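You operate a simulated robot arm through the tools that you are given. There is no shell and no other tool. Be economical: measure what you need, move in short steps, check, and stop when the job is done.

Carry out the task below with a simulated two-armed robot. There is one attempt and no reset: what you move stays moved.

## Task
Wipe the smudge off the laptop lid, open it and switch it on.
Fine: use the cleaning pad and put it back. What is to be rubbed or washed off counts as gone when no trace of it is left.

Only the result counts: the job must be done as asked and must still hold three seconds after the hand-in. Knocking over, shifting, dropping, spilling or breaking anything else fails it. Lids that push on must go on centred and level and be pressed home; caps that screw on are set level and turned clockwise until they are tight.

## Robot
Two 7-joint arms with fingered hands on one trunk that stands fixed in place. Base frame: the origin is at the foot of the trunk, x ahead of it, y to its left, z up; the work surface is at about z = 740. Lengths are in mm, angles in degrees, forces in N, time in s.
The left shoulder is at [20, 269, 1172], the right one opposite. Payload 5 kg a hand.
Tool frame (each hand has its own): the origin (TCP) lies between the finger pads and is the grasp point; the fingertips stand 42 mm ahead of it; z points along the fingers, y is the line along which they close. The gripper opens to 208 mm. The gripper's body begins 119 mm behind the TCP. The gripper is a hand of 4 fingers: y runs from the thumb to the fingers, the wrist lies at [0, 0, -317] in the tool frame, and closing takes about 1.5 s.
Orientation is that of the tool frame in the base frame, as a unit quaternion [w, x, y, z]. With the fingers straight down and closing along the base's y, the tool's x points along the base's -x, its y along +y and its z along -z.

## Interface
- The arms move only by the tool arm_command. It takes "left_rows", "right_rows" or both (then of equal length, played together; a hand with none holds still); each is one flat list of numbers, 7 for each row, row after row: the gripper command, from -1 (fully open) to 1 (shut), values between in proportion, then the shift along the tool's x, y, z in mm, then the turn, a rotation vector about the tool's x, y, z in degrees. In form: [claw, dx, dy, dz, ax, ay, az, claw, dx, dy, dz, ax, ay, az, ...]. A call has 1 to 8 rows; each row shifts and turns the commanded pose from where the row before left it, along the tool's axes as they then stand. Rows are played at 5 a second. More than 50 mm and 8.6 degrees between two rows, or a gripper value outside its range, and nothing of the call is played. A pose out of reach is approached as far as the arm can. The call stops where the force on the tool passes 90 N (or 10 N more than at its start, if that is more) or the arm is blocked; 0.2 s more then pass. Each finger travels about 153 mm/s and halts on what it meets, pressing with about 26 N; the grip force reading is that of the motor and also rises with nothing between the fingers. The clock runs only during rows and for 0.2 s after the last one: add rows that do not move to give the fingers time. The reply holds the time, the measured pose of the TCP, the force on the tool along the base axes, the opening and the grip force, in the units named above and with some noise, with the torque about the TCP (base axes, N m) and any sound that the robot's microphone picked up.
- Cameras (640 x 400 px; columns grow to the right, rows downward): "scene" is now at [153.7, 20.1, 1434]; the picture's right is [0.24, -0.97, 0.00], its down [-0.61, -0.15, -0.78] and it looks along [0.76, 0.19, -0.63] (base axes); focal length 302 px, centre (320, 200). "left" rides on the left gripper at [-93, 2, -146] in its tool frame; the picture's right is [-0.01, -1.00, 0.00], its down [0.84, -0.01, -0.54] and it looks along [0.54, -0.01, 0.84] (tool axes); focal length 280 px, centre (320, 200). "right" rides on the right gripper at [93, 1, -146] in its tool frame; the picture's right is [-0.01, 1.00, 0.00], its down [-0.84, -0.01, -0.54] and it looks along [-0.54, -0.01, 0.84] (tool axes); focal length 280 px, centre (320, 200). There is no depth. A picture from a camera that has moved, and an enlarged one, comes with that camera's place and axes in the base frame and with its lens.
- camera(camera): a new picture of that camera. It takes no simulated time.
- raise_lower(by): slides the trunk up (or, below 0, down) by that many mm; the arms and the scene camera ride with it, the base frame stays. It gives what a move gives, with no picture.
- set_grasp(shape, hand): the hand has 4 fingers and takes this shape, open, in about a second: jaw (thumb against the fingers, like two jaws); tri (thumb and two fingers); tip (a fingertip pinch); poke (one finger out to press); point (the index stretched); flat (the hand flat); cup (the hand cupped); fist (a fist). The gripper value then closes the fingers along that shape, each until it touches; the sizes above hold for jaw. It gives what a move gives, with no picture.
- aim_head(pan, tilt): turns the head with the scene camera to pan (to the left, within 80 degrees either way) and tilt (down, from -29 to 69), counted from straight ahead of the robot. It gives what a move gives.
- close_up(camera, box): a new picture of the part [left, top, right, bottom] of that camera's present view, enlarged. It takes no simulated time.
- sign_off(): hands the job in; it is judged then, once.

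Go step by step. Nothing tells you positions but the pictures and the camera data: compare them with the known pose of the tool, close in by small moves and look again before you grip or let go. The budget is 120 turns and 78 pictures, counting those below and the enlarged ones. Unless the task says otherwise, let go and move clear before handing in, and close with one line.

The tools are called after "Emit:" as name(argument=value, ...) on one line, values as JSON. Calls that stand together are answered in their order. arm_command: Moves the arms, as the interface text tells. Its arguments: {"type":"object","properties":{"left_rows":{"type":"array"},"right_rows":{"type":"array"}},"required":[]} The other tools are called the same way: raise_lower (by) slides the trunk up or down; set_grasp (shape, hand) gives the hand a shape; aim_head (pan, tilt) turns the head that bears the scene camera; camera (camera) takes a picture; close_up (camera, box) takes an enlarged picture of a part of a camera's view; sign_off () hands the job in.

At the start:

```text
time: 0.0
left_eef_pos: [509.9, 258.8, 1239.1]
left_tool_rot: [0.001, -0.013, 1.0, 0.0]
left_ft_force: [-0.4, -0.2, -1.0]
left_wrist_torque: [0.01, 0.02, 0.0]
left_grip_width: 207.9
left_grip_force: 0.1
left_shape: jaw
right_eef_pos: [748.1, -215.6, 1129.7]
right_tool_rot: [0.0, -0.012, 1.0, 0.0]
right_ft_force: [0.5, -0.4, -0.3]
right_wrist_torque: [0.0, 0.0, 0.02]
right_grip_width: 207.8
right_grip_force: 0.0
right_shape: jaw
trunk travel left (down, up): [-550.0, 71.0]
head pan, tilt: [13.8, 38.8]
```

scene: 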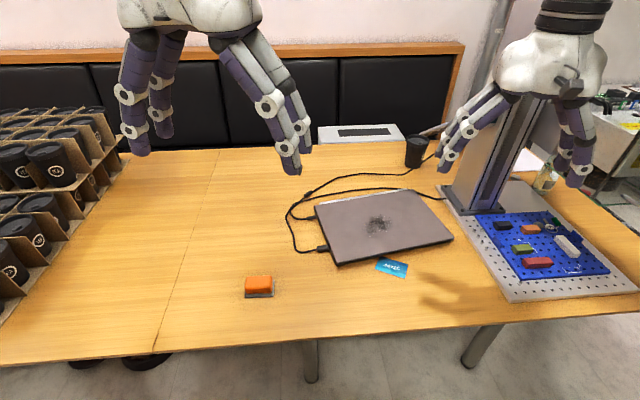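
right: 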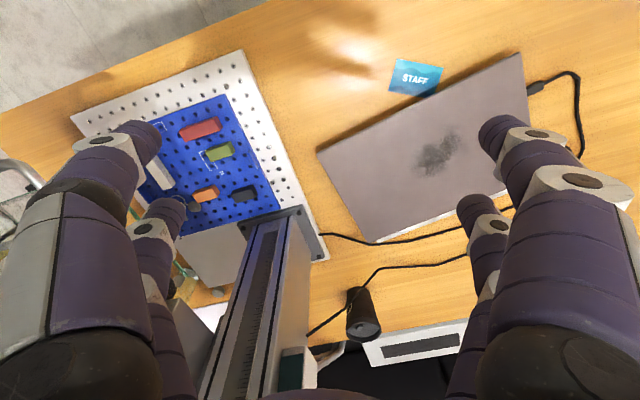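
left: 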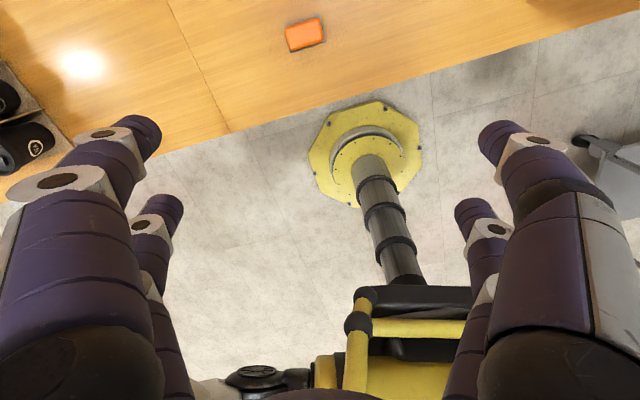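

I see the laptop ahead with a smudge on its lid, a card by its front edge, and the orange pad near (582, 293). I'll look closer at both before moving.

Emit:
close_up(camera="scene", box=[280, 170, 470, 290])

Emit:
close_up(camera="scene", box=[220, 260, 300, 310])

Emit:
close_up(camera="right", box=[300, 30, 600, 260])

```text
3.33 times, centred on (375, 230) of scene
camera zoom: at [153.7, 20.1, 1434.0], right [0.24, -0.97, 0.0], down [-0.61, -0.15, -0.78], along [0.76, 0.19, -0.63], focal length 1006 px, centre (137, 100)
```

zoom: 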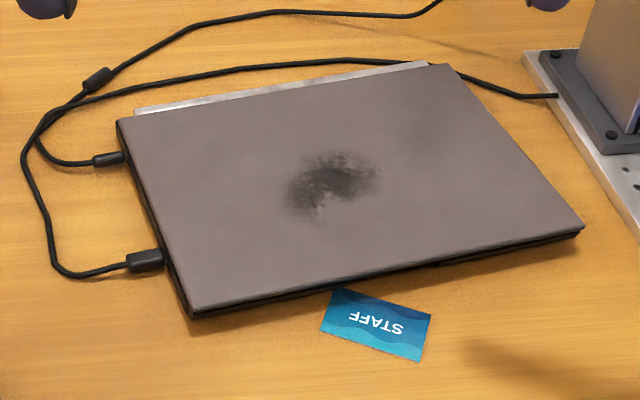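

```text
8.00 times, centred on (260, 285) of scene
camera zoom: at [153.7, 20.1, 1434.0], right [0.24, -0.97, 0.0], down [-0.61, -0.15, -0.78], along [0.76, 0.19, -0.63], focal length 2414 px, centre (800, -480)
```

zoom: 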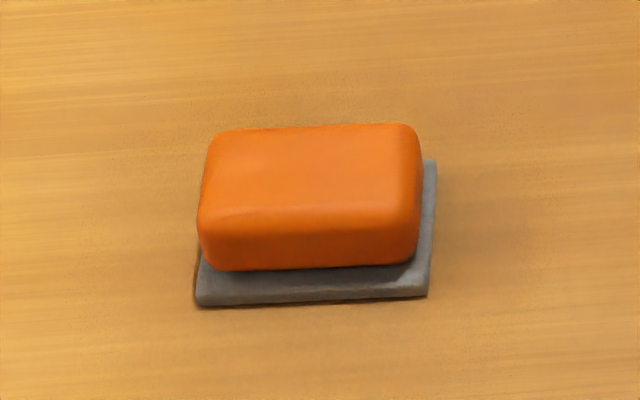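

```text
1.74 times, centred on (450, 145) of right
camera zoom: at [655.1, -216.2, 1277.5], right [-0.01, 1.0, 0.0], down [0.84, 0.01, 0.54], along [0.54, 0.0, -0.84], focal length 488 px, centre (94, 296)
```

zoom: 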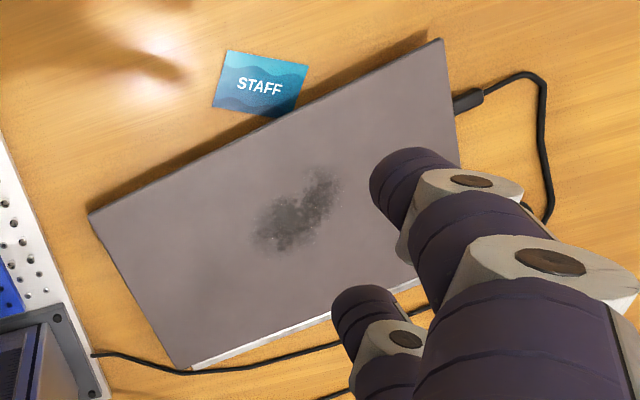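

The pad is an orange block with a grey base at about (582, 293). The laptop is turned about 29°, with its hinge on the far side. I'll bring the left hand above the pad and inspect.

Emit:
arm_command(left_rows=[-1, -9, 4.3, 42, 0, 0, 0, -1, -9, 4.3, 42, 0, 0, 0, -1, -9, 4.3, 42, 0, 0, 0, -1, -9, 4.3, 42, 0, 0, 0, -1, -9, 4.3, 42, 0, 0, 0, -1, -9, 4.3, 42, 0, 0, 0, -1, -9, 4.3, 42, 0, 0, 0, -1, -9, 4.3, 42, 0, 0, 0])

Emit:
camera(camera="left")

Emit:
camera(camera="scene")

```text
time: 1.8
left_eef_pos: [584.2, 295.9, 902.6]
left_tool_rot: [0.0, -0.012, 1.0, 0.0]
left_ft_force: [0.4, -0.3, 0.2]
left_wrist_torque: [-0.03, 0.07, 0.03]
left_grip_width: 207.9
left_grip_force: 0.1
left_shape: jaw
right_eef_pos: [748.6, -216.2, 1130.6]
right_tool_rot: [-0.001, -0.012, 1.0, -0.001]
right_ft_force: [0.9, 0.4, 0.6]
right_wrist_torque: [-0.06, 0.07, 0.04]
right_grip_width: 207.7
right_grip_force: 0.0
right_shape: jaw
trunk travel left (down, up): [-550.0, 71.0]
head pan, tilt: [13.8, 38.8]
```

```text
71 pictures are left
camera left: at [677.7, 299.9, 1050.0], right [0.04, -1.0, 0.0], down [-0.84, -0.03, 0.54], along [-0.54, -0.02, -0.84], focal length 280 px, centre (320, 200)
```

left: 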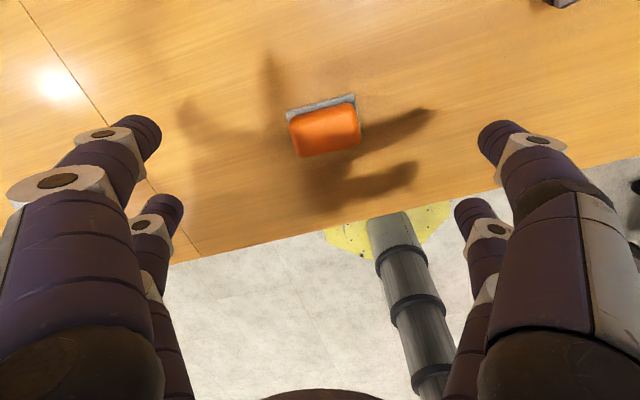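

```text
70 pictures are left
camera scene: at [154.2, 20.5, 1433.9], right [0.24, -0.97, 0.0], down [-0.61, -0.15, -0.78], along [0.76, 0.19, -0.63], focal length 302 px, centre (320, 200)
```

scene: 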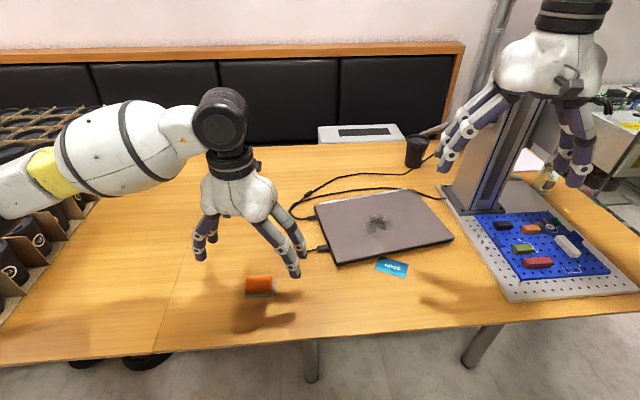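

Emit:
close_up(camera="left", box=[270, 80, 380, 170])

```text
4.44 times, centred on (325, 125) of left
camera zoom: at [677.7, 299.9, 1050.0], right [0.04, -1.0, 0.0], down [-0.84, -0.03, 0.54], along [-0.54, -0.02, -0.84], focal length 1246 px, centre (298, 533)
```

zoom: 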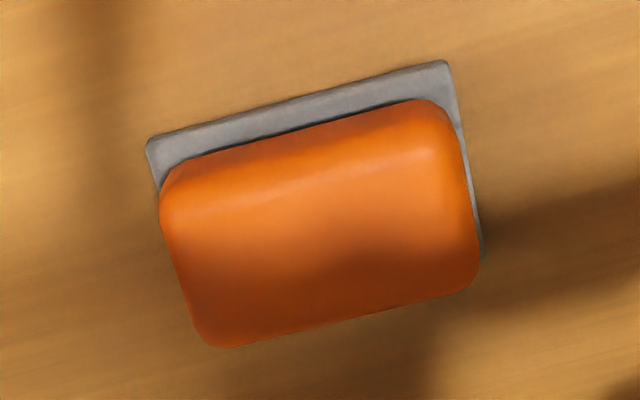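

The pad's base is about 73 x 52 mm, centred near (580, 291) and turned about 17°. The jaw fingers look spread wide, so I'll try the tri shape and see how it closes.

Emit:
set_grasp(hand="left", shape="tri")

Emit:
arm_command(left_rows=[0, 0, 0, 0, 0, 0, -8.3, 0, 0, 0, 0, 0, 0, -8.3, 0, 0, 0, 0, 0, 0, 0, 0, 0, 0, 0, 0, 0, 0, 0, 0, 0, 0, 0, 0, 0])

Emit:
camera(camera="left")

```text
time: 2.7
left_eef_pos: [583.3, 295.5, 903.7]
left_tool_rot: [0.0, -0.013, 1.0, -0.001]
left_ft_force: [-0.6, 0.0, -0.3]
left_wrist_torque: [0.02, 0.01, 0.04]
left_grip_width: 208.2
left_grip_force: 0.0
left_shape: tri
right_eef_pos: [748.4, -215.0, 1129.5]
right_tool_rot: [0.0, -0.011, 1.0, 0.0]
right_ft_force: [-0.9, -0.4, -0.8]
right_wrist_torque: [-0.02, -0.05, 0.0]
right_grip_width: 208.0
right_grip_force: 0.1
right_shape: jaw
trunk travel left (down, up): [-550.0, 71.0]
head pan, tilt: [13.8, 38.8]
```

```text
time: 3.9
left_eef_pos: [581.3, 294.8, 903.9]
left_tool_rot: [0.0, -0.156, 0.988, 0.0]
left_ft_force: [0.0, 0.7, 0.1]
left_wrist_torque: [-0.01, 0.01, 0.02]
left_grip_width: 104.5
left_grip_force: 0.0
left_shape: tri
right_eef_pos: [748.2, -214.8, 1129.2]
right_tool_rot: [0.0, -0.011, 1.0, -0.001]
right_ft_force: [0.4, -1.2, -0.4]
right_wrist_torque: [-0.02, 0.0, 0.01]
right_grip_width: 207.8
right_grip_force: 0.0
right_shape: jaw
trunk travel left (down, up): [-550.0, 71.0]
head pan, tilt: [13.8, 38.8]
```

```text
68 pictures are left
camera left: at [670.8, 325.0, 1050.0], right [0.32, -0.95, 0.0], down [-0.8, -0.27, 0.54], along [-0.51, -0.17, -0.84], focal length 280 px, centre (320, 200)
```

left: 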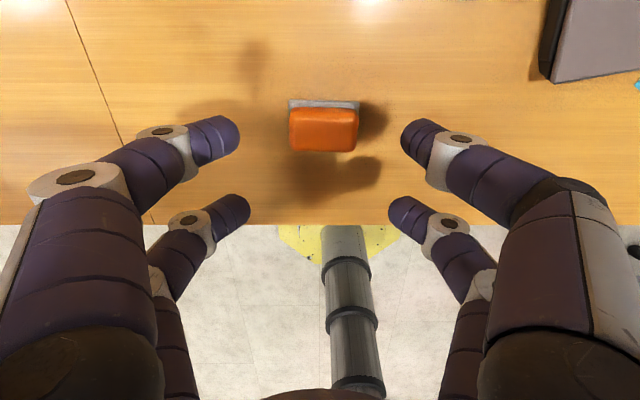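

The pad is now aligned in yaw, but the fingers sit about 56 mm apart fore and aft, which is too wide for its short side. I'll check the tip pinch.

Emit:
set_grasp(hand="left", shape="tip")

Emit:
arm_command(left_rows=[0, 0, 0, 0, 0, 0, 0, 0, 0, 0, 0, 0, 0, 0, 0, 0, 0, 0, 0, 0, 0, 0, 0, 0, 0, 0, 0, 0])

Emit:
camera(camera="left")

```text
time: 4.8
left_eef_pos: [580.5, 294.8, 902.0]
left_tool_rot: [-0.001, -0.157, 0.988, 0.0]
left_ft_force: [-0.8, 0.2, 0.4]
left_wrist_torque: [-0.01, -0.01, -0.01]
left_grip_width: 207.8
left_grip_force: 0.1
left_shape: tip
right_eef_pos: [748.4, -215.6, 1129.8]
right_tool_rot: [0.0, -0.011, 1.0, 0.0]
right_ft_force: [0.7, -0.5, -0.1]
right_wrist_torque: [0.0, 0.03, -0.01]
right_grip_width: 207.4
right_grip_force: 0.0
right_shape: jaw
trunk travel left (down, up): [-550.0, 71.0]
head pan, tilt: [13.8, 38.8]
```

```text
time: 5.8
left_eef_pos: [581.5, 294.6, 902.5]
left_tool_rot: [0.0, -0.156, 0.988, 0.001]
left_ft_force: [-0.2, -0.3, -0.1]
left_wrist_torque: [0.02, 0.01, -0.02]
left_grip_width: 104.6
left_grip_force: 0.0
left_shape: tip
right_eef_pos: [748.2, -216.1, 1130.3]
right_tool_rot: [0.0, -0.011, 1.0, -0.001]
right_ft_force: [-0.4, -0.6, -0.5]
right_wrist_torque: [-0.04, -0.01, 0.0]
right_grip_width: 207.8
right_grip_force: 0.0
right_shape: jaw
trunk travel left (down, up): [-550.0, 71.0]
head pan, tilt: [13.8, 38.8]
```

```text
67 pictures are left
camera left: at [670.8, 325.0, 1050.0], right [0.32, -0.95, 0.0], down [-0.8, -0.27, 0.54], along [-0.51, -0.17, -0.84], focal length 280 px, centre (320, 200)
```

left: 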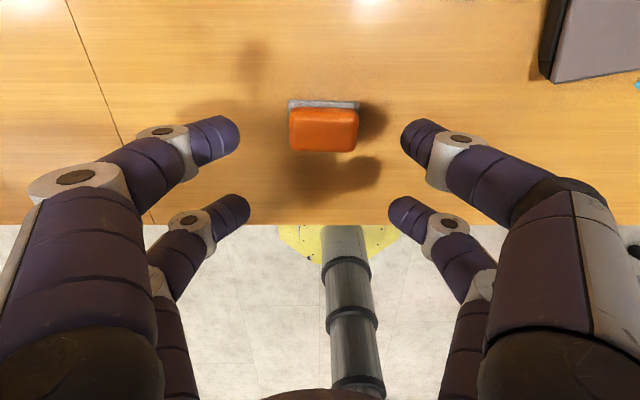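

All shapes look alike in the pictures, so the finger spacing stays. I need to know whether the left hand reaches the smudge pointing straight down, so I'll park the right hand back and test the left over the laptop, well clear.

Emit:
arm_command(left_rows=[0, -22.6, -38.4, 2, 0, 0, 0, 0, -22.6, -38.4, 2, 0, 0, 0, 0, -22.6, -38.4, 2, 0, 0, 0, 0, -22.6, -38.4, 2, 0, 0, 0, 0, -22.6, -38.4, 2, 0, 0, 0], right_rows=[-1, 46, -10, 0, 0, 0, 0, -1, 46, -10, 0, 0, 0, 0, -1, 46, -10, 0, 0, 0, 0, -1, 46, -10, 0, 0, 0, 0, -1, 46, -10, 0, 0, 0, 0])

Emit:
arm_command(left_rows=[0, -22.6, -38.4, 2, 0, 0, 0, 0, -22.6, -38.4, 2, 0, 0, 0, 0, -22.6, -38.4, 2, 0, 0, 0, 0, -22.6, -38.4, 2, 0, 0, 0, 0, -22.6, -38.4, 2, 0, 0, 0, 0, 0, 0, 0, 0, 0, 0])

Emit:
camera(camera="left")

```text
time: 7.0
left_eef_pos: [747.0, 143.8, 896.5]
left_tool_rot: [0.0, -0.155, 0.988, 0.0]
left_ft_force: [0.1, -1.0, -0.2]
left_wrist_torque: [0.09, 0.03, 0.02]
left_grip_width: 104.2
left_grip_force: 0.0
left_shape: tip
right_eef_pos: [517.9, -273.4, 1129.7]
right_tool_rot: [0.001, -0.01, 1.0, 0.0]
right_ft_force: [0.1, -1.0, -0.6]
right_wrist_torque: [0.17, -0.09, 0.03]
right_grip_width: 207.8
right_grip_force: 0.2
right_shape: jaw
trunk travel left (down, up): [-550.0, 71.0]
head pan, tilt: [13.8, 38.8]
```

```text
time: 8.4
left_eef_pos: [915.2, 0.7, 882.9]
left_tool_rot: [0.0, -0.157, 0.988, 0.0]
left_ft_force: [0.6, 2.5, -0.1]
left_wrist_torque: [-0.29, 0.06, 0.03]
left_grip_width: 104.2
left_grip_force: 0.0
left_shape: tip
right_eef_pos: [519.8, -268.3, 1130.5]
right_tool_rot: [0.0, -0.012, 1.0, 0.0]
right_ft_force: [-0.3, 0.7, 0.9]
right_wrist_torque: [-0.12, 0.06, 0.0]
right_grip_width: 207.9
right_grip_force: 0.2
right_shape: jaw
trunk travel left (down, up): [-550.0, 71.0]
head pan, tilt: [13.8, 38.8]
```

```text
66 pictures are left
camera left: at [1005.0, 30.9, 1030.9], right [0.33, -0.95, 0.0], down [-0.8, -0.27, 0.54], along [-0.51, -0.18, -0.84], focal length 280 px, centre (320, 200)
```

left: 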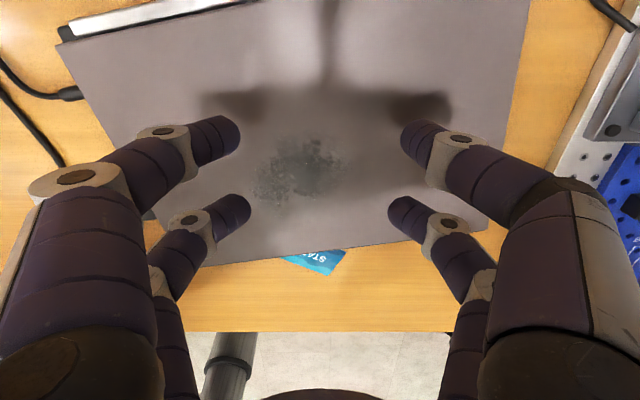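

The reach is sufficient with the tool vertical. I'll go back over the pad and turn the hand 90° to grip its short side.

Emit:
arm_command(left_rows=[-1, 24.6, 42.4, -2, 0, 0, 0, -1, 24.6, 42.4, -2, 0, 0, 0, -1, 24.6, 42.4, -2, 0, 0, 0, -1, 24.6, 42.4, -2, 0, 0, 0, -1, 24.6, 42.4, -2, 0, 0, 0, -1, 24.6, 42.4, -2, 0, 0, 0, -1, 24.6, 42.4, -2, 0, 0, 0, -1, 24.6, 42.4, -2, 0, 0, 0])

Emit:
set_grasp(hand="left", shape="jaw")

Emit:
arm_command(left_rows=[0, 0, 0, 0, 0, 0, 8.5, 0, 0, 0, 0, 0, 0, 8.5, 0, 0, 0, 0, 0, 0, 8.5, 0, 0, 0, 0, 0, 0, 8.5, 0, 0, 0, 0, 0, 0, 8.5, 0, 0, 0, 0, 0, 0, 8.5, 0, 0, 0, 0, 0, 0, 8.5, 0, 0, 0, 0, 0, 0, 8.5])

Emit:
arm_command(left_rows=[0, 0, 0, 0, 0, 0, 7.6, 0, 0, 0, 0, 0, 0, 7.6, 0, 0, 0, 0, 0, 0, 7.6])

Emit:
camera(camera="left")

Emit:
camera(camera="scene")

```text
time: 10.2
left_eef_pos: [622.7, 260.8, 899.4]
left_tool_rot: [0.001, -0.156, 0.988, -0.001]
left_ft_force: [0.7, 0.4, 0.0]
left_wrist_torque: [-0.04, -0.01, 0.0]
left_grip_width: 207.8
left_grip_force: 0.1
left_shape: tip
right_eef_pos: [519.6, -270.7, 1131.0]
right_tool_rot: [0.0, -0.012, 1.0, 0.0]
right_ft_force: [-0.3, 0.6, 0.2]
right_wrist_torque: [-0.13, -0.08, -0.03]
right_grip_width: 207.8
right_grip_force: 0.1
right_shape: jaw
trunk travel left (down, up): [-550.0, 71.0]
head pan, tilt: [13.8, 38.8]
```

```text
time: 11.1
left_eef_pos: [625.0, 261.3, 898.9]
left_tool_rot: [0.0, -0.157, 0.988, 0.0]
left_ft_force: [0.6, -1.1, 0.7]
left_wrist_torque: [0.02, 0.05, 0.04]
left_grip_width: 207.9
left_grip_force: 0.0
left_shape: jaw
right_eef_pos: [520.6, -270.8, 1130.7]
right_tool_rot: [0.0, -0.011, 1.0, 0.0]
right_ft_force: [0.4, -0.4, -1.3]
right_wrist_torque: [0.04, 0.04, 0.01]
right_grip_width: 208.0
right_grip_force: 0.1
right_shape: jaw
trunk travel left (down, up): [-550.0, 71.0]
head pan, tilt: [13.8, 38.8]
```

```text
time: 12.9
left_eef_pos: [624.2, 261.3, 899.6]
left_tool_rot: [0.0, 0.424, 0.906, -0.001]
left_ft_force: [-0.4, 0.8, 0.0]
left_wrist_torque: [-0.02, 0.01, -0.03]
left_grip_width: 104.8
left_grip_force: 0.0
left_shape: jaw
right_eef_pos: [518.6, -270.1, 1131.6]
right_tool_rot: [0.0, -0.011, 1.0, 0.0]
right_ft_force: [-0.6, -0.1, -0.1]
right_wrist_torque: [-0.01, -0.01, -0.05]
right_grip_width: 208.2
right_grip_force: 0.1
right_shape: jaw
trunk travel left (down, up): [-550.0, 71.0]
head pan, tilt: [13.8, 38.8]
```

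```text
time: 13.7
left_eef_pos: [622.7, 260.5, 899.1]
left_tool_rot: [0.001, 0.594, 0.804, 0.001]
left_ft_force: [0.2, 0.0, 0.5]
left_wrist_torque: [-0.01, -0.01, 0.01]
left_grip_width: 105.0
left_grip_force: 0.1
left_shape: jaw
right_eef_pos: [519.9, -272.2, 1129.4]
right_tool_rot: [0.0, -0.011, 1.0, 0.0]
right_ft_force: [0.1, -0.3, -0.1]
right_wrist_torque: [0.05, 0.0, -0.01]
right_grip_width: 207.7
right_grip_force: 0.1
right_shape: jaw
trunk travel left (down, up): [-550.0, 71.0]
head pan, tilt: [13.8, 38.8]
```

```text
65 pictures are left
camera left: at [652.1, 172.2, 1046.0], right [-0.95, -0.31, 0.0], down [-0.26, 0.8, 0.54], along [-0.17, 0.51, -0.84], focal length 280 px, centre (320, 200)
```

left: 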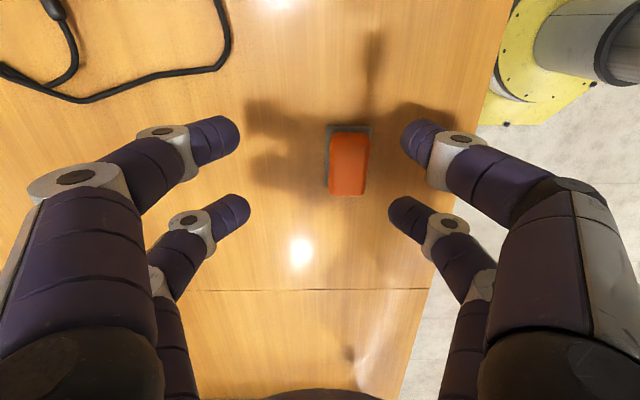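

```text
64 pictures are left
camera scene: at [153.8, 20.1, 1434.0], right [0.24, -0.97, 0.0], down [-0.61, -0.15, -0.78], along [0.76, 0.19, -0.63], focal length 302 px, centre (320, 200)
```

scene: 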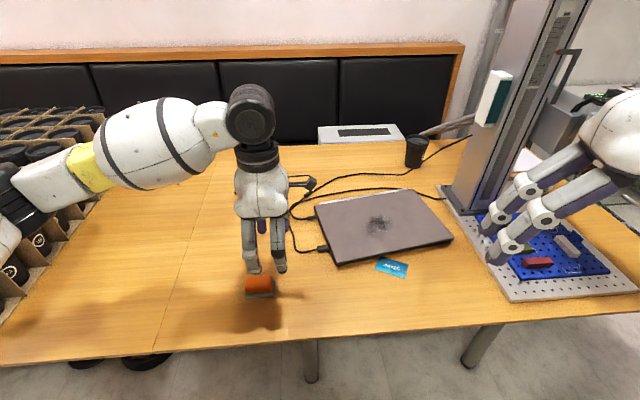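

The hand is lined up crosswise over the pad, about 50 mm off. I'll centre it and descend partway.

Emit:
arm_command(left_rows=[0, 13.4, -10.8, 0, 0, 0, 0, 0, 13.4, -10.8, 0, 0, 0, 0, 0, 13.4, -10.8, 0, 0, 0, 0, 0, 0, 0, 20, 0, 0, 0, 0, 0, 0, 20, 0, 0, 0, 0, 0, 0, 20, 0, 0, 0])

Emit:
camera(camera="left")

Emit:
close_up(camera="scene", box=[200, 210, 320, 310])

```text
time: 15.1
left_eef_pos: [580.2, 289.0, 838.9]
left_tool_rot: [0.001, 0.593, 0.805, 0.0]
left_ft_force: [0.0, 0.7, 0.2]
left_wrist_torque: [-0.06, -0.02, 0.02]
left_grip_width: 104.7
left_grip_force: 0.0
left_shape: jaw
right_eef_pos: [519.8, -270.3, 1129.4]
right_tool_rot: [0.0, -0.011, 1.0, 0.0]
right_ft_force: [-0.1, -0.3, -0.2]
right_wrist_torque: [-0.04, 0.0, 0.01]
right_grip_width: 207.9
right_grip_force: 0.2
right_shape: jaw
trunk travel left (down, up): [-550.0, 71.0]
head pan, tilt: [13.8, 38.8]
```

```text
63 pictures are left
camera left: at [610.2, 201.0, 985.7], right [-0.95, -0.31, 0.0], down [-0.26, 0.8, 0.54], along [-0.17, 0.51, -0.84], focal length 280 px, centre (320, 200)
```

left: 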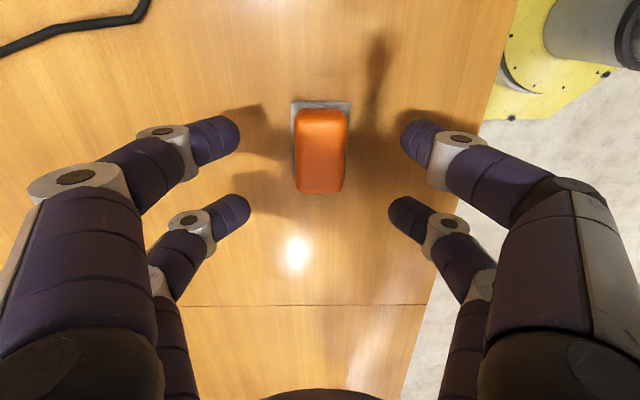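

```text
4.00 times, centred on (260, 260) of scene
camera zoom: at [153.7, 20.3, 1434.0], right [0.24, -0.97, 0.0], down [-0.61, -0.15, -0.78], along [0.76, 0.19, -0.63], focal length 1207 px, centre (560, -40)
```

zoom: 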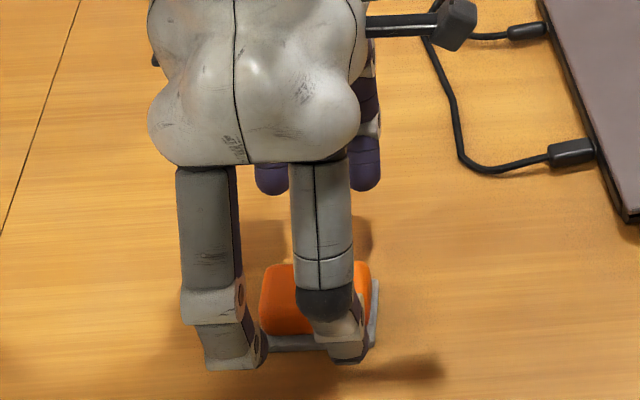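

The hand is centred on the pad. I'll descend until the fingertips are just above the grey base and close.

Emit:
arm_command(left_rows=[0, 0, 0, 15, 0, 0, 0, 0, 0, 0, 15, 0, 0, 0, 0, 0, 0, 15, 0, 0, 0, 0, 0, 0, 0, 0, 0, 0])

Emit:
camera(camera="left")

Emit:
close_up(camera="scene", box=[200, 210, 320, 310])

```text
time: 16.1
left_eef_pos: [582.6, 289.2, 794.5]
left_tool_rot: [0.001, 0.594, 0.805, 0.001]
left_ft_force: [-0.7, -0.1, -0.3]
left_wrist_torque: [0.0, 0.03, -0.02]
left_grip_width: 104.6
left_grip_force: 0.0
left_shape: jaw
right_eef_pos: [518.9, -271.6, 1131.2]
right_tool_rot: [0.001, -0.012, 1.0, 0.0]
right_ft_force: [-0.3, 1.0, 0.2]
right_wrist_torque: [-0.02, 0.0, -0.01]
right_grip_width: 208.1
right_grip_force: 0.0
right_shape: jaw
trunk travel left (down, up): [-550.0, 71.0]
head pan, tilt: [13.8, 38.8]
```

```text
61 pictures are left
camera left: at [611.8, 200.6, 941.3], right [-0.95, -0.31, 0.0], down [-0.26, 0.8, 0.54], along [-0.17, 0.51, -0.84], focal length 280 px, centre (320, 200)
```

left: 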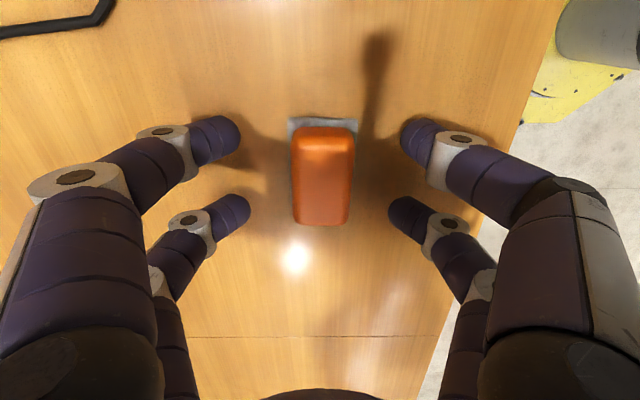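

```text
4.00 times, centred on (260, 260) of scene
camera zoom: at [153.9, 20.0, 1434.0], right [0.24, -0.97, 0.0], down [-0.61, -0.15, -0.78], along [0.76, 0.19, -0.63], focal length 1207 px, centre (560, -40)
```

zoom: 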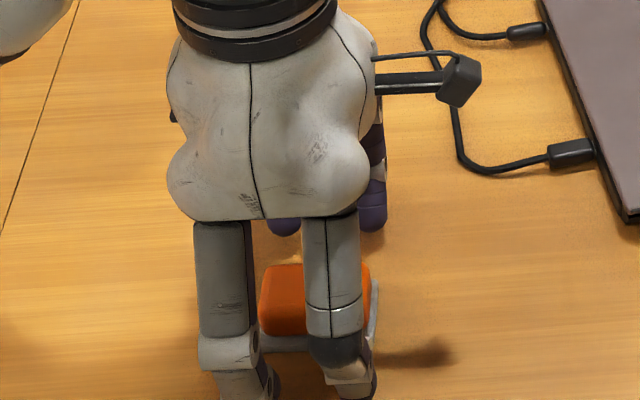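

The fingers straddle the orange block evenly. Closing now.

Emit:
arm_command(left_rows=[0.3, 0, 0, 0, 0, 0, 0, 0.6, 0, 0, 0, 0, 0, 0, 1, 0, 0, 0, 0, 0, 0, 1, 0, 0, 0, 0, 0, 0, 1, 0, 0, 0, 0, 0, 0, 1, 0, 0, 0, 0, 0, 0])

Emit:
camera(camera="left")

```text
time: 17.5
left_eef_pos: [583.0, 288.3, 795.3]
left_tool_rot: [0.0, 0.594, 0.805, 0.001]
left_ft_force: [-0.2, -0.4, 0.1]
left_wrist_torque: [0.01, -0.02, 0.0]
left_grip_width: 36.3
left_grip_force: 25.7
left_shape: jaw
right_eef_pos: [520.8, -271.3, 1130.9]
right_tool_rot: [0.0, -0.012, 1.0, 0.001]
right_ft_force: [-0.1, -0.5, -0.7]
right_wrist_torque: [0.02, 0.02, -0.03]
right_grip_width: 208.0
right_grip_force: 0.0
right_shape: jaw
trunk travel left (down, up): [-550.0, 71.0]
head pan, tilt: [13.8, 38.8]
```

```text
59 pictures are left
camera left: at [611.7, 200.7, 941.3], right [-0.95, -0.31, 0.0], down [-0.26, 0.8, 0.54], along [-0.17, 0.51, -0.84], focal length 280 px, centre (320, 200)
```

left: 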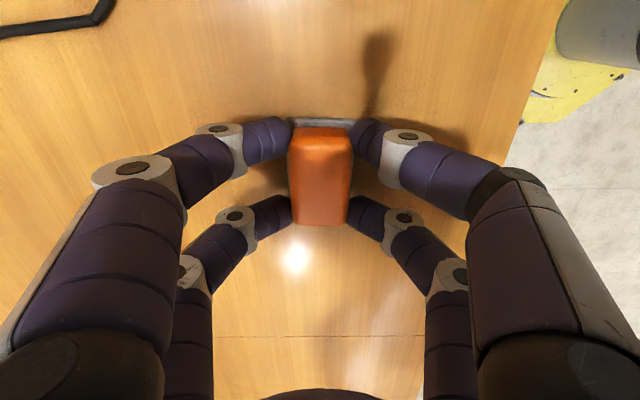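

Gripped at 36 mm. Lifting a little to see whether the grey base comes along.

Emit:
arm_command(left_rows=[1, 0, 0, -20, 0, 0, 0, 1, 0, 0, -30, 0, 0, 0, 1, 0, 0, -40, 0, 0, 0])

Emit:
camera(camera="left")

Emit:
close_up(camera="scene", box=[200, 210, 320, 310])

```text
time: 18.3
left_eef_pos: [579.2, 289.7, 884.7]
left_tool_rot: [0.0, 0.594, 0.805, 0.0]
left_ft_force: [-0.9, -0.3, -0.8]
left_wrist_torque: [0.04, -0.03, 0.0]
left_grip_width: 36.1
left_grip_force: 26.8
left_shape: jaw
right_eef_pos: [519.1, -270.9, 1131.3]
right_tool_rot: [0.0, -0.011, 1.0, -0.001]
right_ft_force: [-1.0, 0.1, -0.1]
right_wrist_torque: [0.06, -0.03, 0.01]
right_grip_width: 207.9
right_grip_force: 0.1
right_shape: jaw
trunk travel left (down, up): [-550.0, 71.0]
head pan, tilt: [13.8, 38.8]
```

```text
58 pictures are left
camera left: at [609.1, 200.5, 1031.6], right [-0.95, -0.31, 0.0], down [-0.26, 0.8, 0.54], along [-0.17, 0.51, -0.84], focal length 280 px, centre (320, 200)
```

left: 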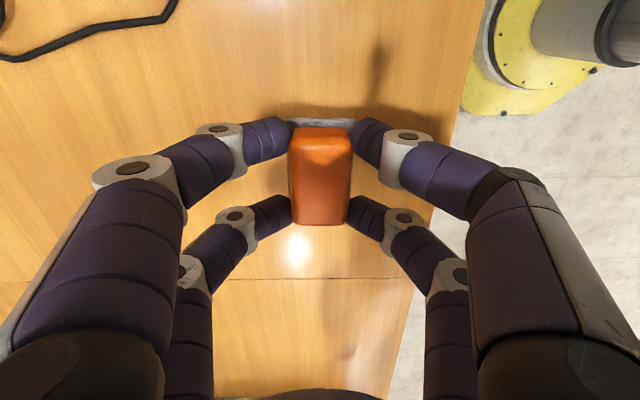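

```text
4.00 times, centred on (260, 260) of scene
camera zoom: at [153.4, 19.7, 1434.1], right [0.24, -0.97, 0.0], down [-0.61, -0.15, -0.78], along [0.76, 0.19, -0.63], focal length 1207 px, centre (560, -40)
```

zoom: 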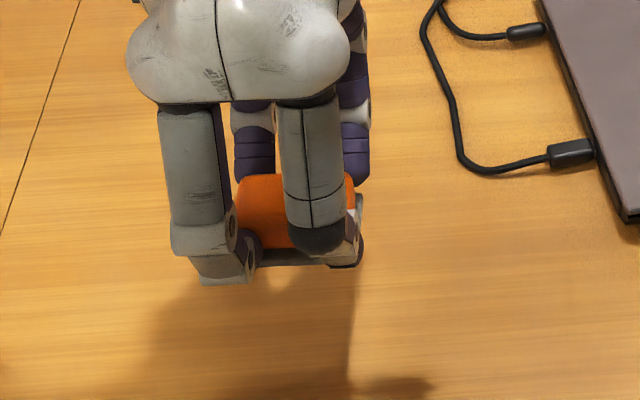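

The grey felt is part of the pad, and its bottom is about 55 mm below the TCP. I'll carry it over the smudge.

Emit:
arm_command(left_rows=[1, -42.6, 23.7, 0, 0, 0, 0, 1, -42.6, 23.7, 0, 0, 0, 0, 1, -42.6, 23.7, 0, 0, 0, 0, 1, -42.6, 23.7, 0, 0, 0, 0, 1, -42.6, 23.7, 0, 0, 0, 0, 1, -42.6, 23.7, 0, 0, 0, 0, 1, -42.6, 23.7, 0, 0, 0, 0, 1, -42.6, 23.7, 0, 0, 0, 0])

Emit:
arm_command(left_rows=[1, 0, 0, 20, 0, 0, 0, 1, 0, 0, 20, 0, 0, 0, 1, 0, 0, 10, 0, 0, 0, 1, 0, 0, 0, 0, 0, 0])

Emit:
camera(camera="left")

Emit:
close_up(camera="scene", box=[290, 150, 470, 270])

```text
time: 20.1
left_eef_pos: [863.6, 17.7, 886.0]
left_tool_rot: [0.001, 0.595, 0.804, 0.0]
left_ft_force: [0.8, -0.1, -1.4]
left_wrist_torque: [0.05, 0.06, 0.03]
left_grip_width: 35.9
left_grip_force: 25.8
left_shape: jaw
right_eef_pos: [519.9, -272.7, 1129.0]
right_tool_rot: [0.0, -0.01, 1.0, 0.001]
right_ft_force: [-0.8, -1.5, -0.8]
right_wrist_torque: [0.17, -0.04, -0.02]
right_grip_width: 208.0
right_grip_force: 0.2
right_shape: jaw
trunk travel left (down, up): [-550.0, 71.0]
head pan, tilt: [13.8, 38.8]
```

```text
time: 21.1
left_eef_pos: [862.3, 19.6, 835.4]
left_tool_rot: [0.0, 0.593, 0.805, -0.001]
left_ft_force: [0.4, 0.8, -0.6]
left_wrist_torque: [-0.04, 0.02, 0.0]
left_grip_width: 36.0
left_grip_force: 26.0
left_shape: jaw
right_eef_pos: [520.2, -270.8, 1130.1]
right_tool_rot: [0.0, -0.01, 1.0, 0.001]
right_ft_force: [-0.1, -0.5, 1.2]
right_wrist_torque: [0.04, 0.02, 0.0]
right_grip_width: 208.0
right_grip_force: 0.1
right_shape: jaw
trunk travel left (down, up): [-550.0, 71.0]
head pan, tilt: [13.8, 38.8]
```

```text
56 pictures are left
camera left: at [891.1, -69.2, 982.7], right [-0.95, -0.31, 0.0], down [-0.26, 0.8, 0.54], along [-0.17, 0.51, -0.84], focal length 280 px, centre (320, 200)
```

left: 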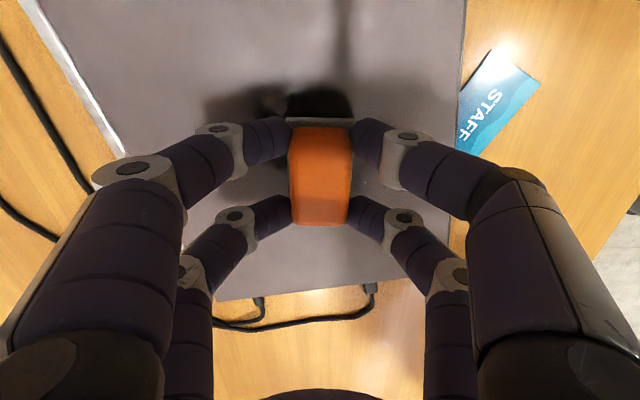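

```text
3.33 times, centred on (380, 210) of scene
camera zoom: at [153.9, 20.1, 1434.0], right [0.24, -0.97, 0.0], down [-0.61, -0.15, -0.78], along [0.76, 0.19, -0.63], focal length 1006 px, centre (120, 167)
```

zoom: 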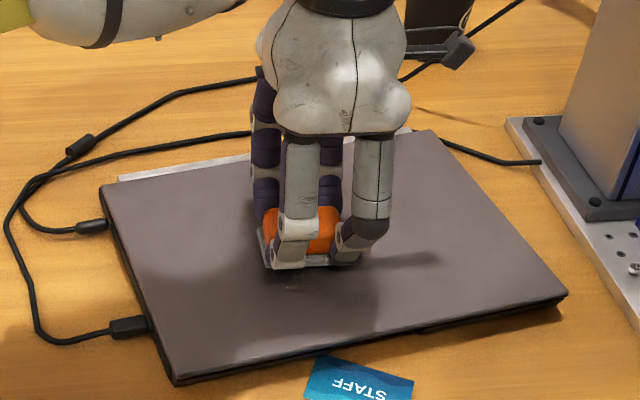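

I'm right over the smudge. I'll descend in small steps until I feel contact.

Emit:
arm_command(left_rows=[1, 0, 0, 6, 0, 0, 0, 1, 0, 0, 4, 0, 0, 0, 1, 0, 0, 2, 0, 0, 0])

Emit:
arm_command(left_rows=[1, 0, 0, 2, 0, 0, 0, 1, 0, 0, 2, 0, 0, 0])

Emit:
arm_command(left_rows=[1, 0, 0, 2, 0, 0, 0])

```text
time: 21.9
left_eef_pos: [859.6, 20.4, 825.1]
left_tool_rot: [0.002, 0.593, 0.805, 0.001]
left_ft_force: [-1.9, 5.1, 20.0]
left_wrist_torque: [0.04, 0.11, -0.03]
left_grip_width: 36.2
left_grip_force: 26.5
left_shape: jaw
right_eef_pos: [518.4, -270.7, 1132.2]
right_tool_rot: [0.0, -0.011, 1.0, 0.0]
right_ft_force: [0.1, 0.0, 0.2]
right_wrist_torque: [0.03, -0.01, -0.01]
right_grip_width: 207.9
right_grip_force: 0.2
right_shape: jaw
trunk travel left (down, up): [-550.0, 71.0]
head pan, tilt: [13.8, 38.8]
```

```text
time: 22.5
left_eef_pos: [861.2, 19.6, 824.1]
left_tool_rot: [0.003, 0.594, 0.805, 0.001]
left_ft_force: [-4.9, 7.7, 51.1]
left_wrist_torque: [0.04, 0.17, -0.03]
left_grip_width: 37.8
left_grip_force: 25.6
left_shape: jaw
right_eef_pos: [517.4, -271.2, 1132.0]
right_tool_rot: [0.001, -0.011, 1.0, 0.0]
right_ft_force: [0.5, 0.2, -0.3]
right_wrist_torque: [-0.02, 0.0, 0.02]
right_grip_width: 207.7
right_grip_force: 0.0
right_shape: jaw
trunk travel left (down, up): [-550.0, 71.0]
head pan, tilt: [13.8, 38.8]
```

```text
time: 22.9
left_eef_pos: [861.0, 19.4, 823.7]
left_tool_rot: [0.004, 0.594, 0.805, 0.002]
left_ft_force: [-3.8, 7.9, 64.4]
left_wrist_torque: [0.03, 0.12, -0.02]
left_grip_width: 39.0
left_grip_force: 26.0
left_shape: jaw
right_eef_pos: [516.2, -271.2, 1132.5]
right_tool_rot: [0.001, -0.012, 1.0, -0.001]
right_ft_force: [0.2, -0.5, -0.3]
right_wrist_torque: [0.01, -0.01, 0.04]
right_grip_width: 207.7
right_grip_force: 0.1
right_shape: jaw
trunk travel left (down, up): [-550.0, 71.0]
head pan, tilt: [13.8, 38.8]
```

The lid is at about z = 770. I'm pressing too hard, so I'll ease off to a light pressure before rubbing.

Emit:
arm_command(left_rows=[1, 0, 0, -3, 0, 0, 0, 1, 0, 0, -2, 0, 0, 0])

```text
time: 23.5
left_eef_pos: [860.2, 19.1, 824.8]
left_tool_rot: [0.001, 0.594, 0.804, 0.001]
left_ft_force: [3.1, 1.6, 43.8]
left_wrist_torque: [-0.11, -0.14, 0.01]
left_grip_width: 38.9
left_grip_force: 26.0
left_shape: jaw
right_eef_pos: [517.3, -270.4, 1130.0]
right_tool_rot: [0.001, -0.011, 1.0, 0.0]
right_ft_force: [0.0, -0.3, -0.6]
right_wrist_torque: [0.0, 0.0, -0.01]
right_grip_width: 207.8
right_grip_force: 0.0
right_shape: jaw
trunk travel left (down, up): [-550.0, 71.0]
head pan, tilt: [13.8, 38.8]
```

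Emit:
arm_command(left_rows=[1, 0, 0, -2, 0, 0, 0, 1, 0, 0, -1.5, 0, 0, 0, 1, 0, 0, 0, 0, 0, 0])

Emit:
arm_command(left_rows=[1, 0, 10, 0, 0, 0, 0, 1, 0, 10, 0, 0, 0, 0])

Emit:
close_up(camera="scene", box=[290, 150, 470, 270])

```text
time: 24.3
left_eef_pos: [861.4, 19.7, 824.7]
left_tool_rot: [0.0, 0.593, 0.805, 0.0]
left_ft_force: [5.4, -1.8, 18.5]
left_wrist_torque: [-0.18, -0.24, 0.01]
left_grip_width: 38.5
left_grip_force: 26.2
left_shape: jaw
right_eef_pos: [518.8, -271.2, 1130.0]
right_tool_rot: [0.0, -0.011, 1.0, 0.001]
right_ft_force: [0.0, 0.4, -1.0]
right_wrist_torque: [0.0, 0.05, 0.01]
right_grip_width: 207.8
right_grip_force: 0.0
right_shape: jaw
trunk travel left (down, up): [-550.0, 71.0]
head pan, tilt: [13.8, 38.8]
```

```text
time: 24.9
left_eef_pos: [880.6, 25.0, 824.0]
left_tool_rot: [0.0, 0.594, 0.805, 0.0]
left_ft_force: [-6.2, -3.0, 13.7]
left_wrist_torque: [-0.2, 0.24, -0.04]
left_grip_width: 38.4
left_grip_force: 25.7
left_shape: jaw
right_eef_pos: [518.8, -272.0, 1131.4]
right_tool_rot: [0.0, -0.011, 1.0, 0.001]
right_ft_force: [0.3, 0.3, -0.7]
right_wrist_torque: [0.03, 0.0, 0.02]
right_grip_width: 207.8
right_grip_force: 0.1
right_shape: jaw
trunk travel left (down, up): [-550.0, 71.0]
head pan, tilt: [13.8, 38.8]
```

```text
3.33 times, centred on (380, 210) of scene
camera zoom: at [152.6, 19.9, 1434.1], right [0.24, -0.97, 0.0], down [-0.61, -0.15, -0.78], along [0.76, 0.19, -0.63], focal length 1006 px, centre (120, 167)
```

zoom: 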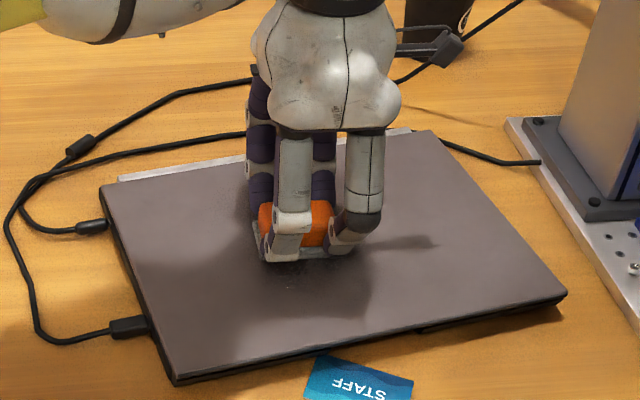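

Pressure is good (about 14 N) and the laptop holds still. Rubbing in lanes now.

Emit:
arm_command(left_rows=[1, 0, 15, 0, 0, 0, 0, 1, 0, 15, 0, 0, 0, 0, 1, 0, -22.5, 0, 0, 0, 0, 1, 0, -22.5, 0, 0, 0, 0, 1, 0, -22.5, 0, 0, 0, 0, 1, 0, -22.5, 0, 0, 0, 0, 1, 15, 0, 0, 0, 0, 0, 1, 0, 22.5, 0, 0, 0, 0])

Emit:
arm_command(left_rows=[1, 0, 22.5, 0, 0, 0, 0, 1, 0, 22.5, 0, 0, 0, 0, 1, 0, 22.5, 0, 0, 0, 0, 1, -30, 0, 0, 0, 0, 0, 1, 0, -22.5, 0, 0, 0, 0, 1, 0, -22.5, 0, 0, 0, 0, 1, 0, -22.5, 0, 0, 0, 0, 1, 0, -22.5, 0, 0, 0, 0])

Emit:
arm_command(left_rows=[1, -25, 0, 0, 0, 0, 0, 1, 0, 22.5, 0, 0, 0, 0, 1, 0, 22.5, 0, 0, 0, 0, 1, 0, 22.5, 0, 0, 0, 0, 1, 0, 22.5, 0, 0, 0, 0, 1, -15, 0, 0, 0, 0, 0, 1, 0, -22.5, 0, 0, 0, 0, 1, 0, -22.5, 0, 0, 0, 0])

Emit:
close_up(camera="scene", box=[290, 150, 470, 270])

```text
time: 26.7
left_eef_pos: [839.9, 29.1, 825.6]
left_tool_rot: [0.0, 0.594, 0.805, 0.0]
left_ft_force: [-3.9, -1.7, 10.9]
left_wrist_torque: [-0.15, 0.13, 0.0]
left_grip_width: 38.4
left_grip_force: 26.3
left_shape: jaw
right_eef_pos: [518.9, -271.9, 1131.5]
right_tool_rot: [0.0, -0.012, 1.0, 0.001]
right_ft_force: [-0.9, 0.3, -0.6]
right_wrist_torque: [0.01, -0.04, -0.01]
right_grip_width: 207.7
right_grip_force: 0.1
right_shape: jaw
trunk travel left (down, up): [-550.0, 71.0]
head pan, tilt: [13.8, 38.8]
```

```text
time: 28.5
left_eef_pos: [826.6, -7.8, 825.8]
left_tool_rot: [0.0, 0.593, 0.805, 0.0]
left_ft_force: [-0.1, -0.4, -0.2]
left_wrist_torque: [-0.01, 0.01, -0.03]
left_grip_width: 37.8
left_grip_force: 25.8
left_shape: jaw
right_eef_pos: [520.0, -272.0, 1130.9]
right_tool_rot: [0.001, -0.011, 1.0, 0.0]
right_ft_force: [0.3, 0.0, -0.1]
right_wrist_torque: [0.04, -0.07, 0.01]
right_grip_width: 208.0
right_grip_force: 0.0
right_shape: jaw
trunk travel left (down, up): [-550.0, 71.0]
head pan, tilt: [13.8, 38.8]
```

```text
time: 30.3
left_eef_pos: [881.8, -31.8, 824.1]
left_tool_rot: [0.001, 0.594, 0.804, 0.0]
left_ft_force: [0.9, -1.3, 7.0]
left_wrist_torque: [-0.05, -0.01, 0.02]
left_grip_width: 37.6
left_grip_force: 25.8
left_shape: jaw
right_eef_pos: [519.3, -271.3, 1130.1]
right_tool_rot: [0.0, -0.01, 1.0, 0.0]
right_ft_force: [0.0, -0.8, -0.8]
right_wrist_torque: [0.04, -0.03, 0.04]
right_grip_width: 208.0
right_grip_force: 0.0
right_shape: jaw
trunk travel left (down, up): [-550.0, 71.0]
head pan, tilt: [13.8, 38.8]
```

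```text
3.33 times, centred on (380, 210) of scene
camera zoom: at [153.4, 19.9, 1434.2], right [0.24, -0.97, 0.0], down [-0.61, -0.15, -0.78], along [0.76, 0.19, -0.63], focal length 1006 px, centre (120, 167)
```

zoom: 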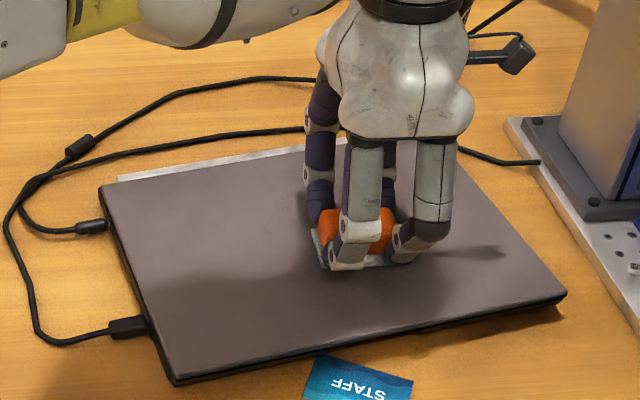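

Most is gone, but contact got lost near the front end. I'll do a second pass pressed 2 mm lower, then lift and inspect.

Emit:
arm_command(left_rows=[1, 0, 0, 2, 0, 0, 0, 1, 0, -22.5, 0, 0, 0, 0, 1, 0, -22.5, 0, 0, 0, 0, 1, 25, 0, 0, 0, 0, 0, 1, 0, 22.5, 0, 0, 0, 0, 1, 0, 22.5, 0, 0, 0, 0, 1, 0, 22.5, 0, 0, 0, 0, 1, 0, 22.5, 0, 0, 0, 0])

Emit:
arm_command(left_rows=[1, 25, 0, 0, 0, 0, 0, 1, 0, -22.5, 0, 0, 0, 0, 1, 0, -22.5, 0, 0, 0, 0, 1, 0, -22.5, 0, 0, 0, 0, 1, 0, -22.5, 0, 0, 0, 0, 1, 20, 0, 0, 0, 0, 0, 1, 0, 22.5, 0, 0, 0, 0, 1, 0, 22.5, 0, 0, 0, 0])

Emit:
arm_command(left_rows=[1, 0, 22.5, 0, 0, 0, 0, 1, 0, 22.5, 0, 0, 0, 0, 1, 0, -22.5, 0, 0, 0, 0, 1, 0, -22.5, 0, 0, 0, 0, 1, 0, -22.5, 0, 0, 0, 0, 1, 0, -22.5, 0, 0, 0, 0, 1, 0, 0, -20, 0, 0, 0, 1, 0, 0, -40, 0, 0, 0])

Emit:
arm_command(left_rows=[1, 42.6, -23.7, -5, 0, 0, 0, 1, 42.6, -23.7, -5, 0, 0, 0, 1, 42.6, -23.7, -5, 0, 0, 0, 1, 42.6, -23.7, -5, 0, 0, 0])

Emit:
close_up(camera="scene", box=[290, 150, 470, 270])

```text
time: 32.1
left_eef_pos: [916.3, 4.8, 825.1]
left_tool_rot: [0.0, 0.593, 0.805, 0.0]
left_ft_force: [-9.5, -4.5, 25.4]
left_wrist_torque: [-0.32, 0.47, -0.06]
left_grip_width: 38.4
left_grip_force: 25.9
left_shape: jaw
right_eef_pos: [517.8, -272.0, 1131.3]
right_tool_rot: [0.001, -0.011, 1.0, 0.0]
right_ft_force: [-0.6, 0.4, 0.8]
right_wrist_torque: [0.01, -0.03, 0.02]
right_grip_width: 207.9
right_grip_force: 0.1
right_shape: jaw
trunk travel left (down, up): [-550.0, 71.0]
head pan, tilt: [13.8, 38.8]
```

```text
time: 33.9
left_eef_pos: [860.5, 36.2, 823.8]
left_tool_rot: [0.001, 0.594, 0.805, 0.001]
left_ft_force: [-16.0, -4.8, 34.8]
left_wrist_torque: [-0.36, 0.74, -0.1]
left_grip_width: 39.0
left_grip_force: 26.0
left_shape: jaw
right_eef_pos: [518.6, -270.8, 1130.9]
right_tool_rot: [0.001, -0.011, 1.0, 0.0]
right_ft_force: [-0.2, -0.6, 0.2]
right_wrist_torque: [0.0, 0.01, -0.02]
right_grip_width: 207.8
right_grip_force: 0.1
right_shape: jaw
trunk travel left (down, up): [-550.0, 71.0]
head pan, tilt: [13.8, 38.8]
```

```text
time: 35.7
left_eef_pos: [817.2, 20.8, 882.5]
left_tool_rot: [0.0, 0.594, 0.805, 0.0]
left_ft_force: [-1.5, 0.2, -1.9]
left_wrist_torque: [0.03, -0.01, 0.01]
left_grip_width: 37.5
left_grip_force: 26.0
left_shape: jaw
right_eef_pos: [519.9, -270.6, 1130.0]
right_tool_rot: [0.0, -0.011, 1.0, 0.0]
right_ft_force: [0.0, -0.6, 0.4]
right_wrist_torque: [0.02, -0.06, 0.01]
right_grip_width: 208.0
right_grip_force: 0.1
right_shape: jaw
trunk travel left (down, up): [-550.0, 71.0]
head pan, tilt: [13.8, 38.8]
```

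```text
time: 36.7
left_eef_pos: [679.7, 157.1, 902.4]
left_tool_rot: [0.001, 0.593, 0.805, 0.0]
left_ft_force: [0.2, -0.2, -0.2]
left_wrist_torque: [-0.02, -0.12, -0.04]
left_grip_width: 37.5
left_grip_force: 25.8
left_shape: jaw
right_eef_pos: [520.0, -270.9, 1131.3]
right_tool_rot: [0.0, -0.011, 1.0, 0.0]
right_ft_force: [-1.0, 1.1, 0.8]
right_wrist_torque: [-0.1, -0.09, -0.03]
right_grip_width: 208.0
right_grip_force: 0.1
right_shape: jaw
trunk travel left (down, up): [-550.0, 71.0]
head pan, tilt: [13.8, 38.8]
```

```text
3.33 times, centred on (380, 210) of scene
camera zoom: at [153.1, 20.8, 1434.2], right [0.24, -0.97, 0.0], down [-0.61, -0.15, -0.78], along [0.76, 0.19, -0.63], focal length 1006 px, centre (120, 167)
```

zoom: 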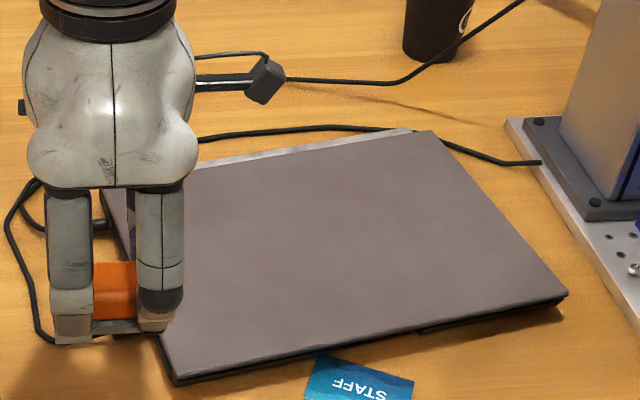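

The lid looks clean. I'll check with stronger enlargement, and also look at how the pad sits in the hand.

Emit:
close_up(camera="scene", box=[345, 200, 415, 248])

Emit:
close_up(camera="left", box=[240, 90, 400, 240])

```text
8.33 times, centred on (380, 224) of scene
camera zoom: at [153.1, 20.8, 1434.2], right [0.24, -0.97, 0.0], down [-0.61, -0.15, -0.78], along [0.76, 0.19, -0.63], focal length 2515 px, centre (-180, 0)
```

zoom: 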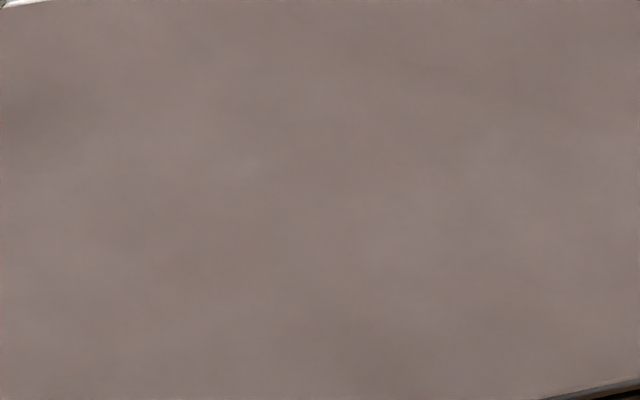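

```text
2.67 times, centred on (320, 165) of left
camera zoom: at [708.5, 69.1, 1050.5], right [-0.95, -0.31, 0.0], down [-0.26, 0.8, 0.54], along [-0.17, 0.51, -0.84], focal length 748 px, centre (320, 293)
```

zoom: 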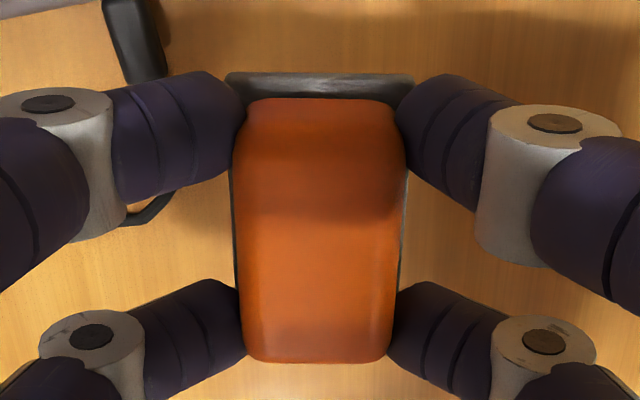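

The lid is clean. Returning the pad to its original spot.

Emit:
arm_command(left_rows=[1, 38.7, -13.7, 0, 0, 0, 0, 1, 38.7, -13.7, 0, 0, 0, 0, 1, 38.7, -13.7, 0, 0, 0, 0, 1, 38.7, -13.7, 0, 0, 0, 0, 1, 0, 0, 40, 0, 0, 0, 1, 0, 0, 40, 0, 0, 0, 1, 0, 0, 18, 0, 0, 0, 1, 0, 0, 0, 0, 0, 0])

```text
time: 38.5
left_eef_pos: [580.2, 289.4, 803.1]
left_tool_rot: [0.001, 0.593, 0.805, 0.0]
left_ft_force: [-0.3, -0.1, -0.4]
left_wrist_torque: [0.0, -0.01, -0.02]
left_grip_width: 37.6
left_grip_force: 26.0
left_shape: jaw
right_eef_pos: [519.6, -271.9, 1130.8]
right_tool_rot: [-0.001, -0.011, 1.0, 0.0]
right_ft_force: [0.2, 0.0, -0.3]
right_wrist_torque: [0.03, 0.0, -0.05]
right_grip_width: 207.7
right_grip_force: 0.1
right_shape: jaw
trunk travel left (down, up): [-550.0, 71.0]
head pan, tilt: [13.8, 38.8]
```

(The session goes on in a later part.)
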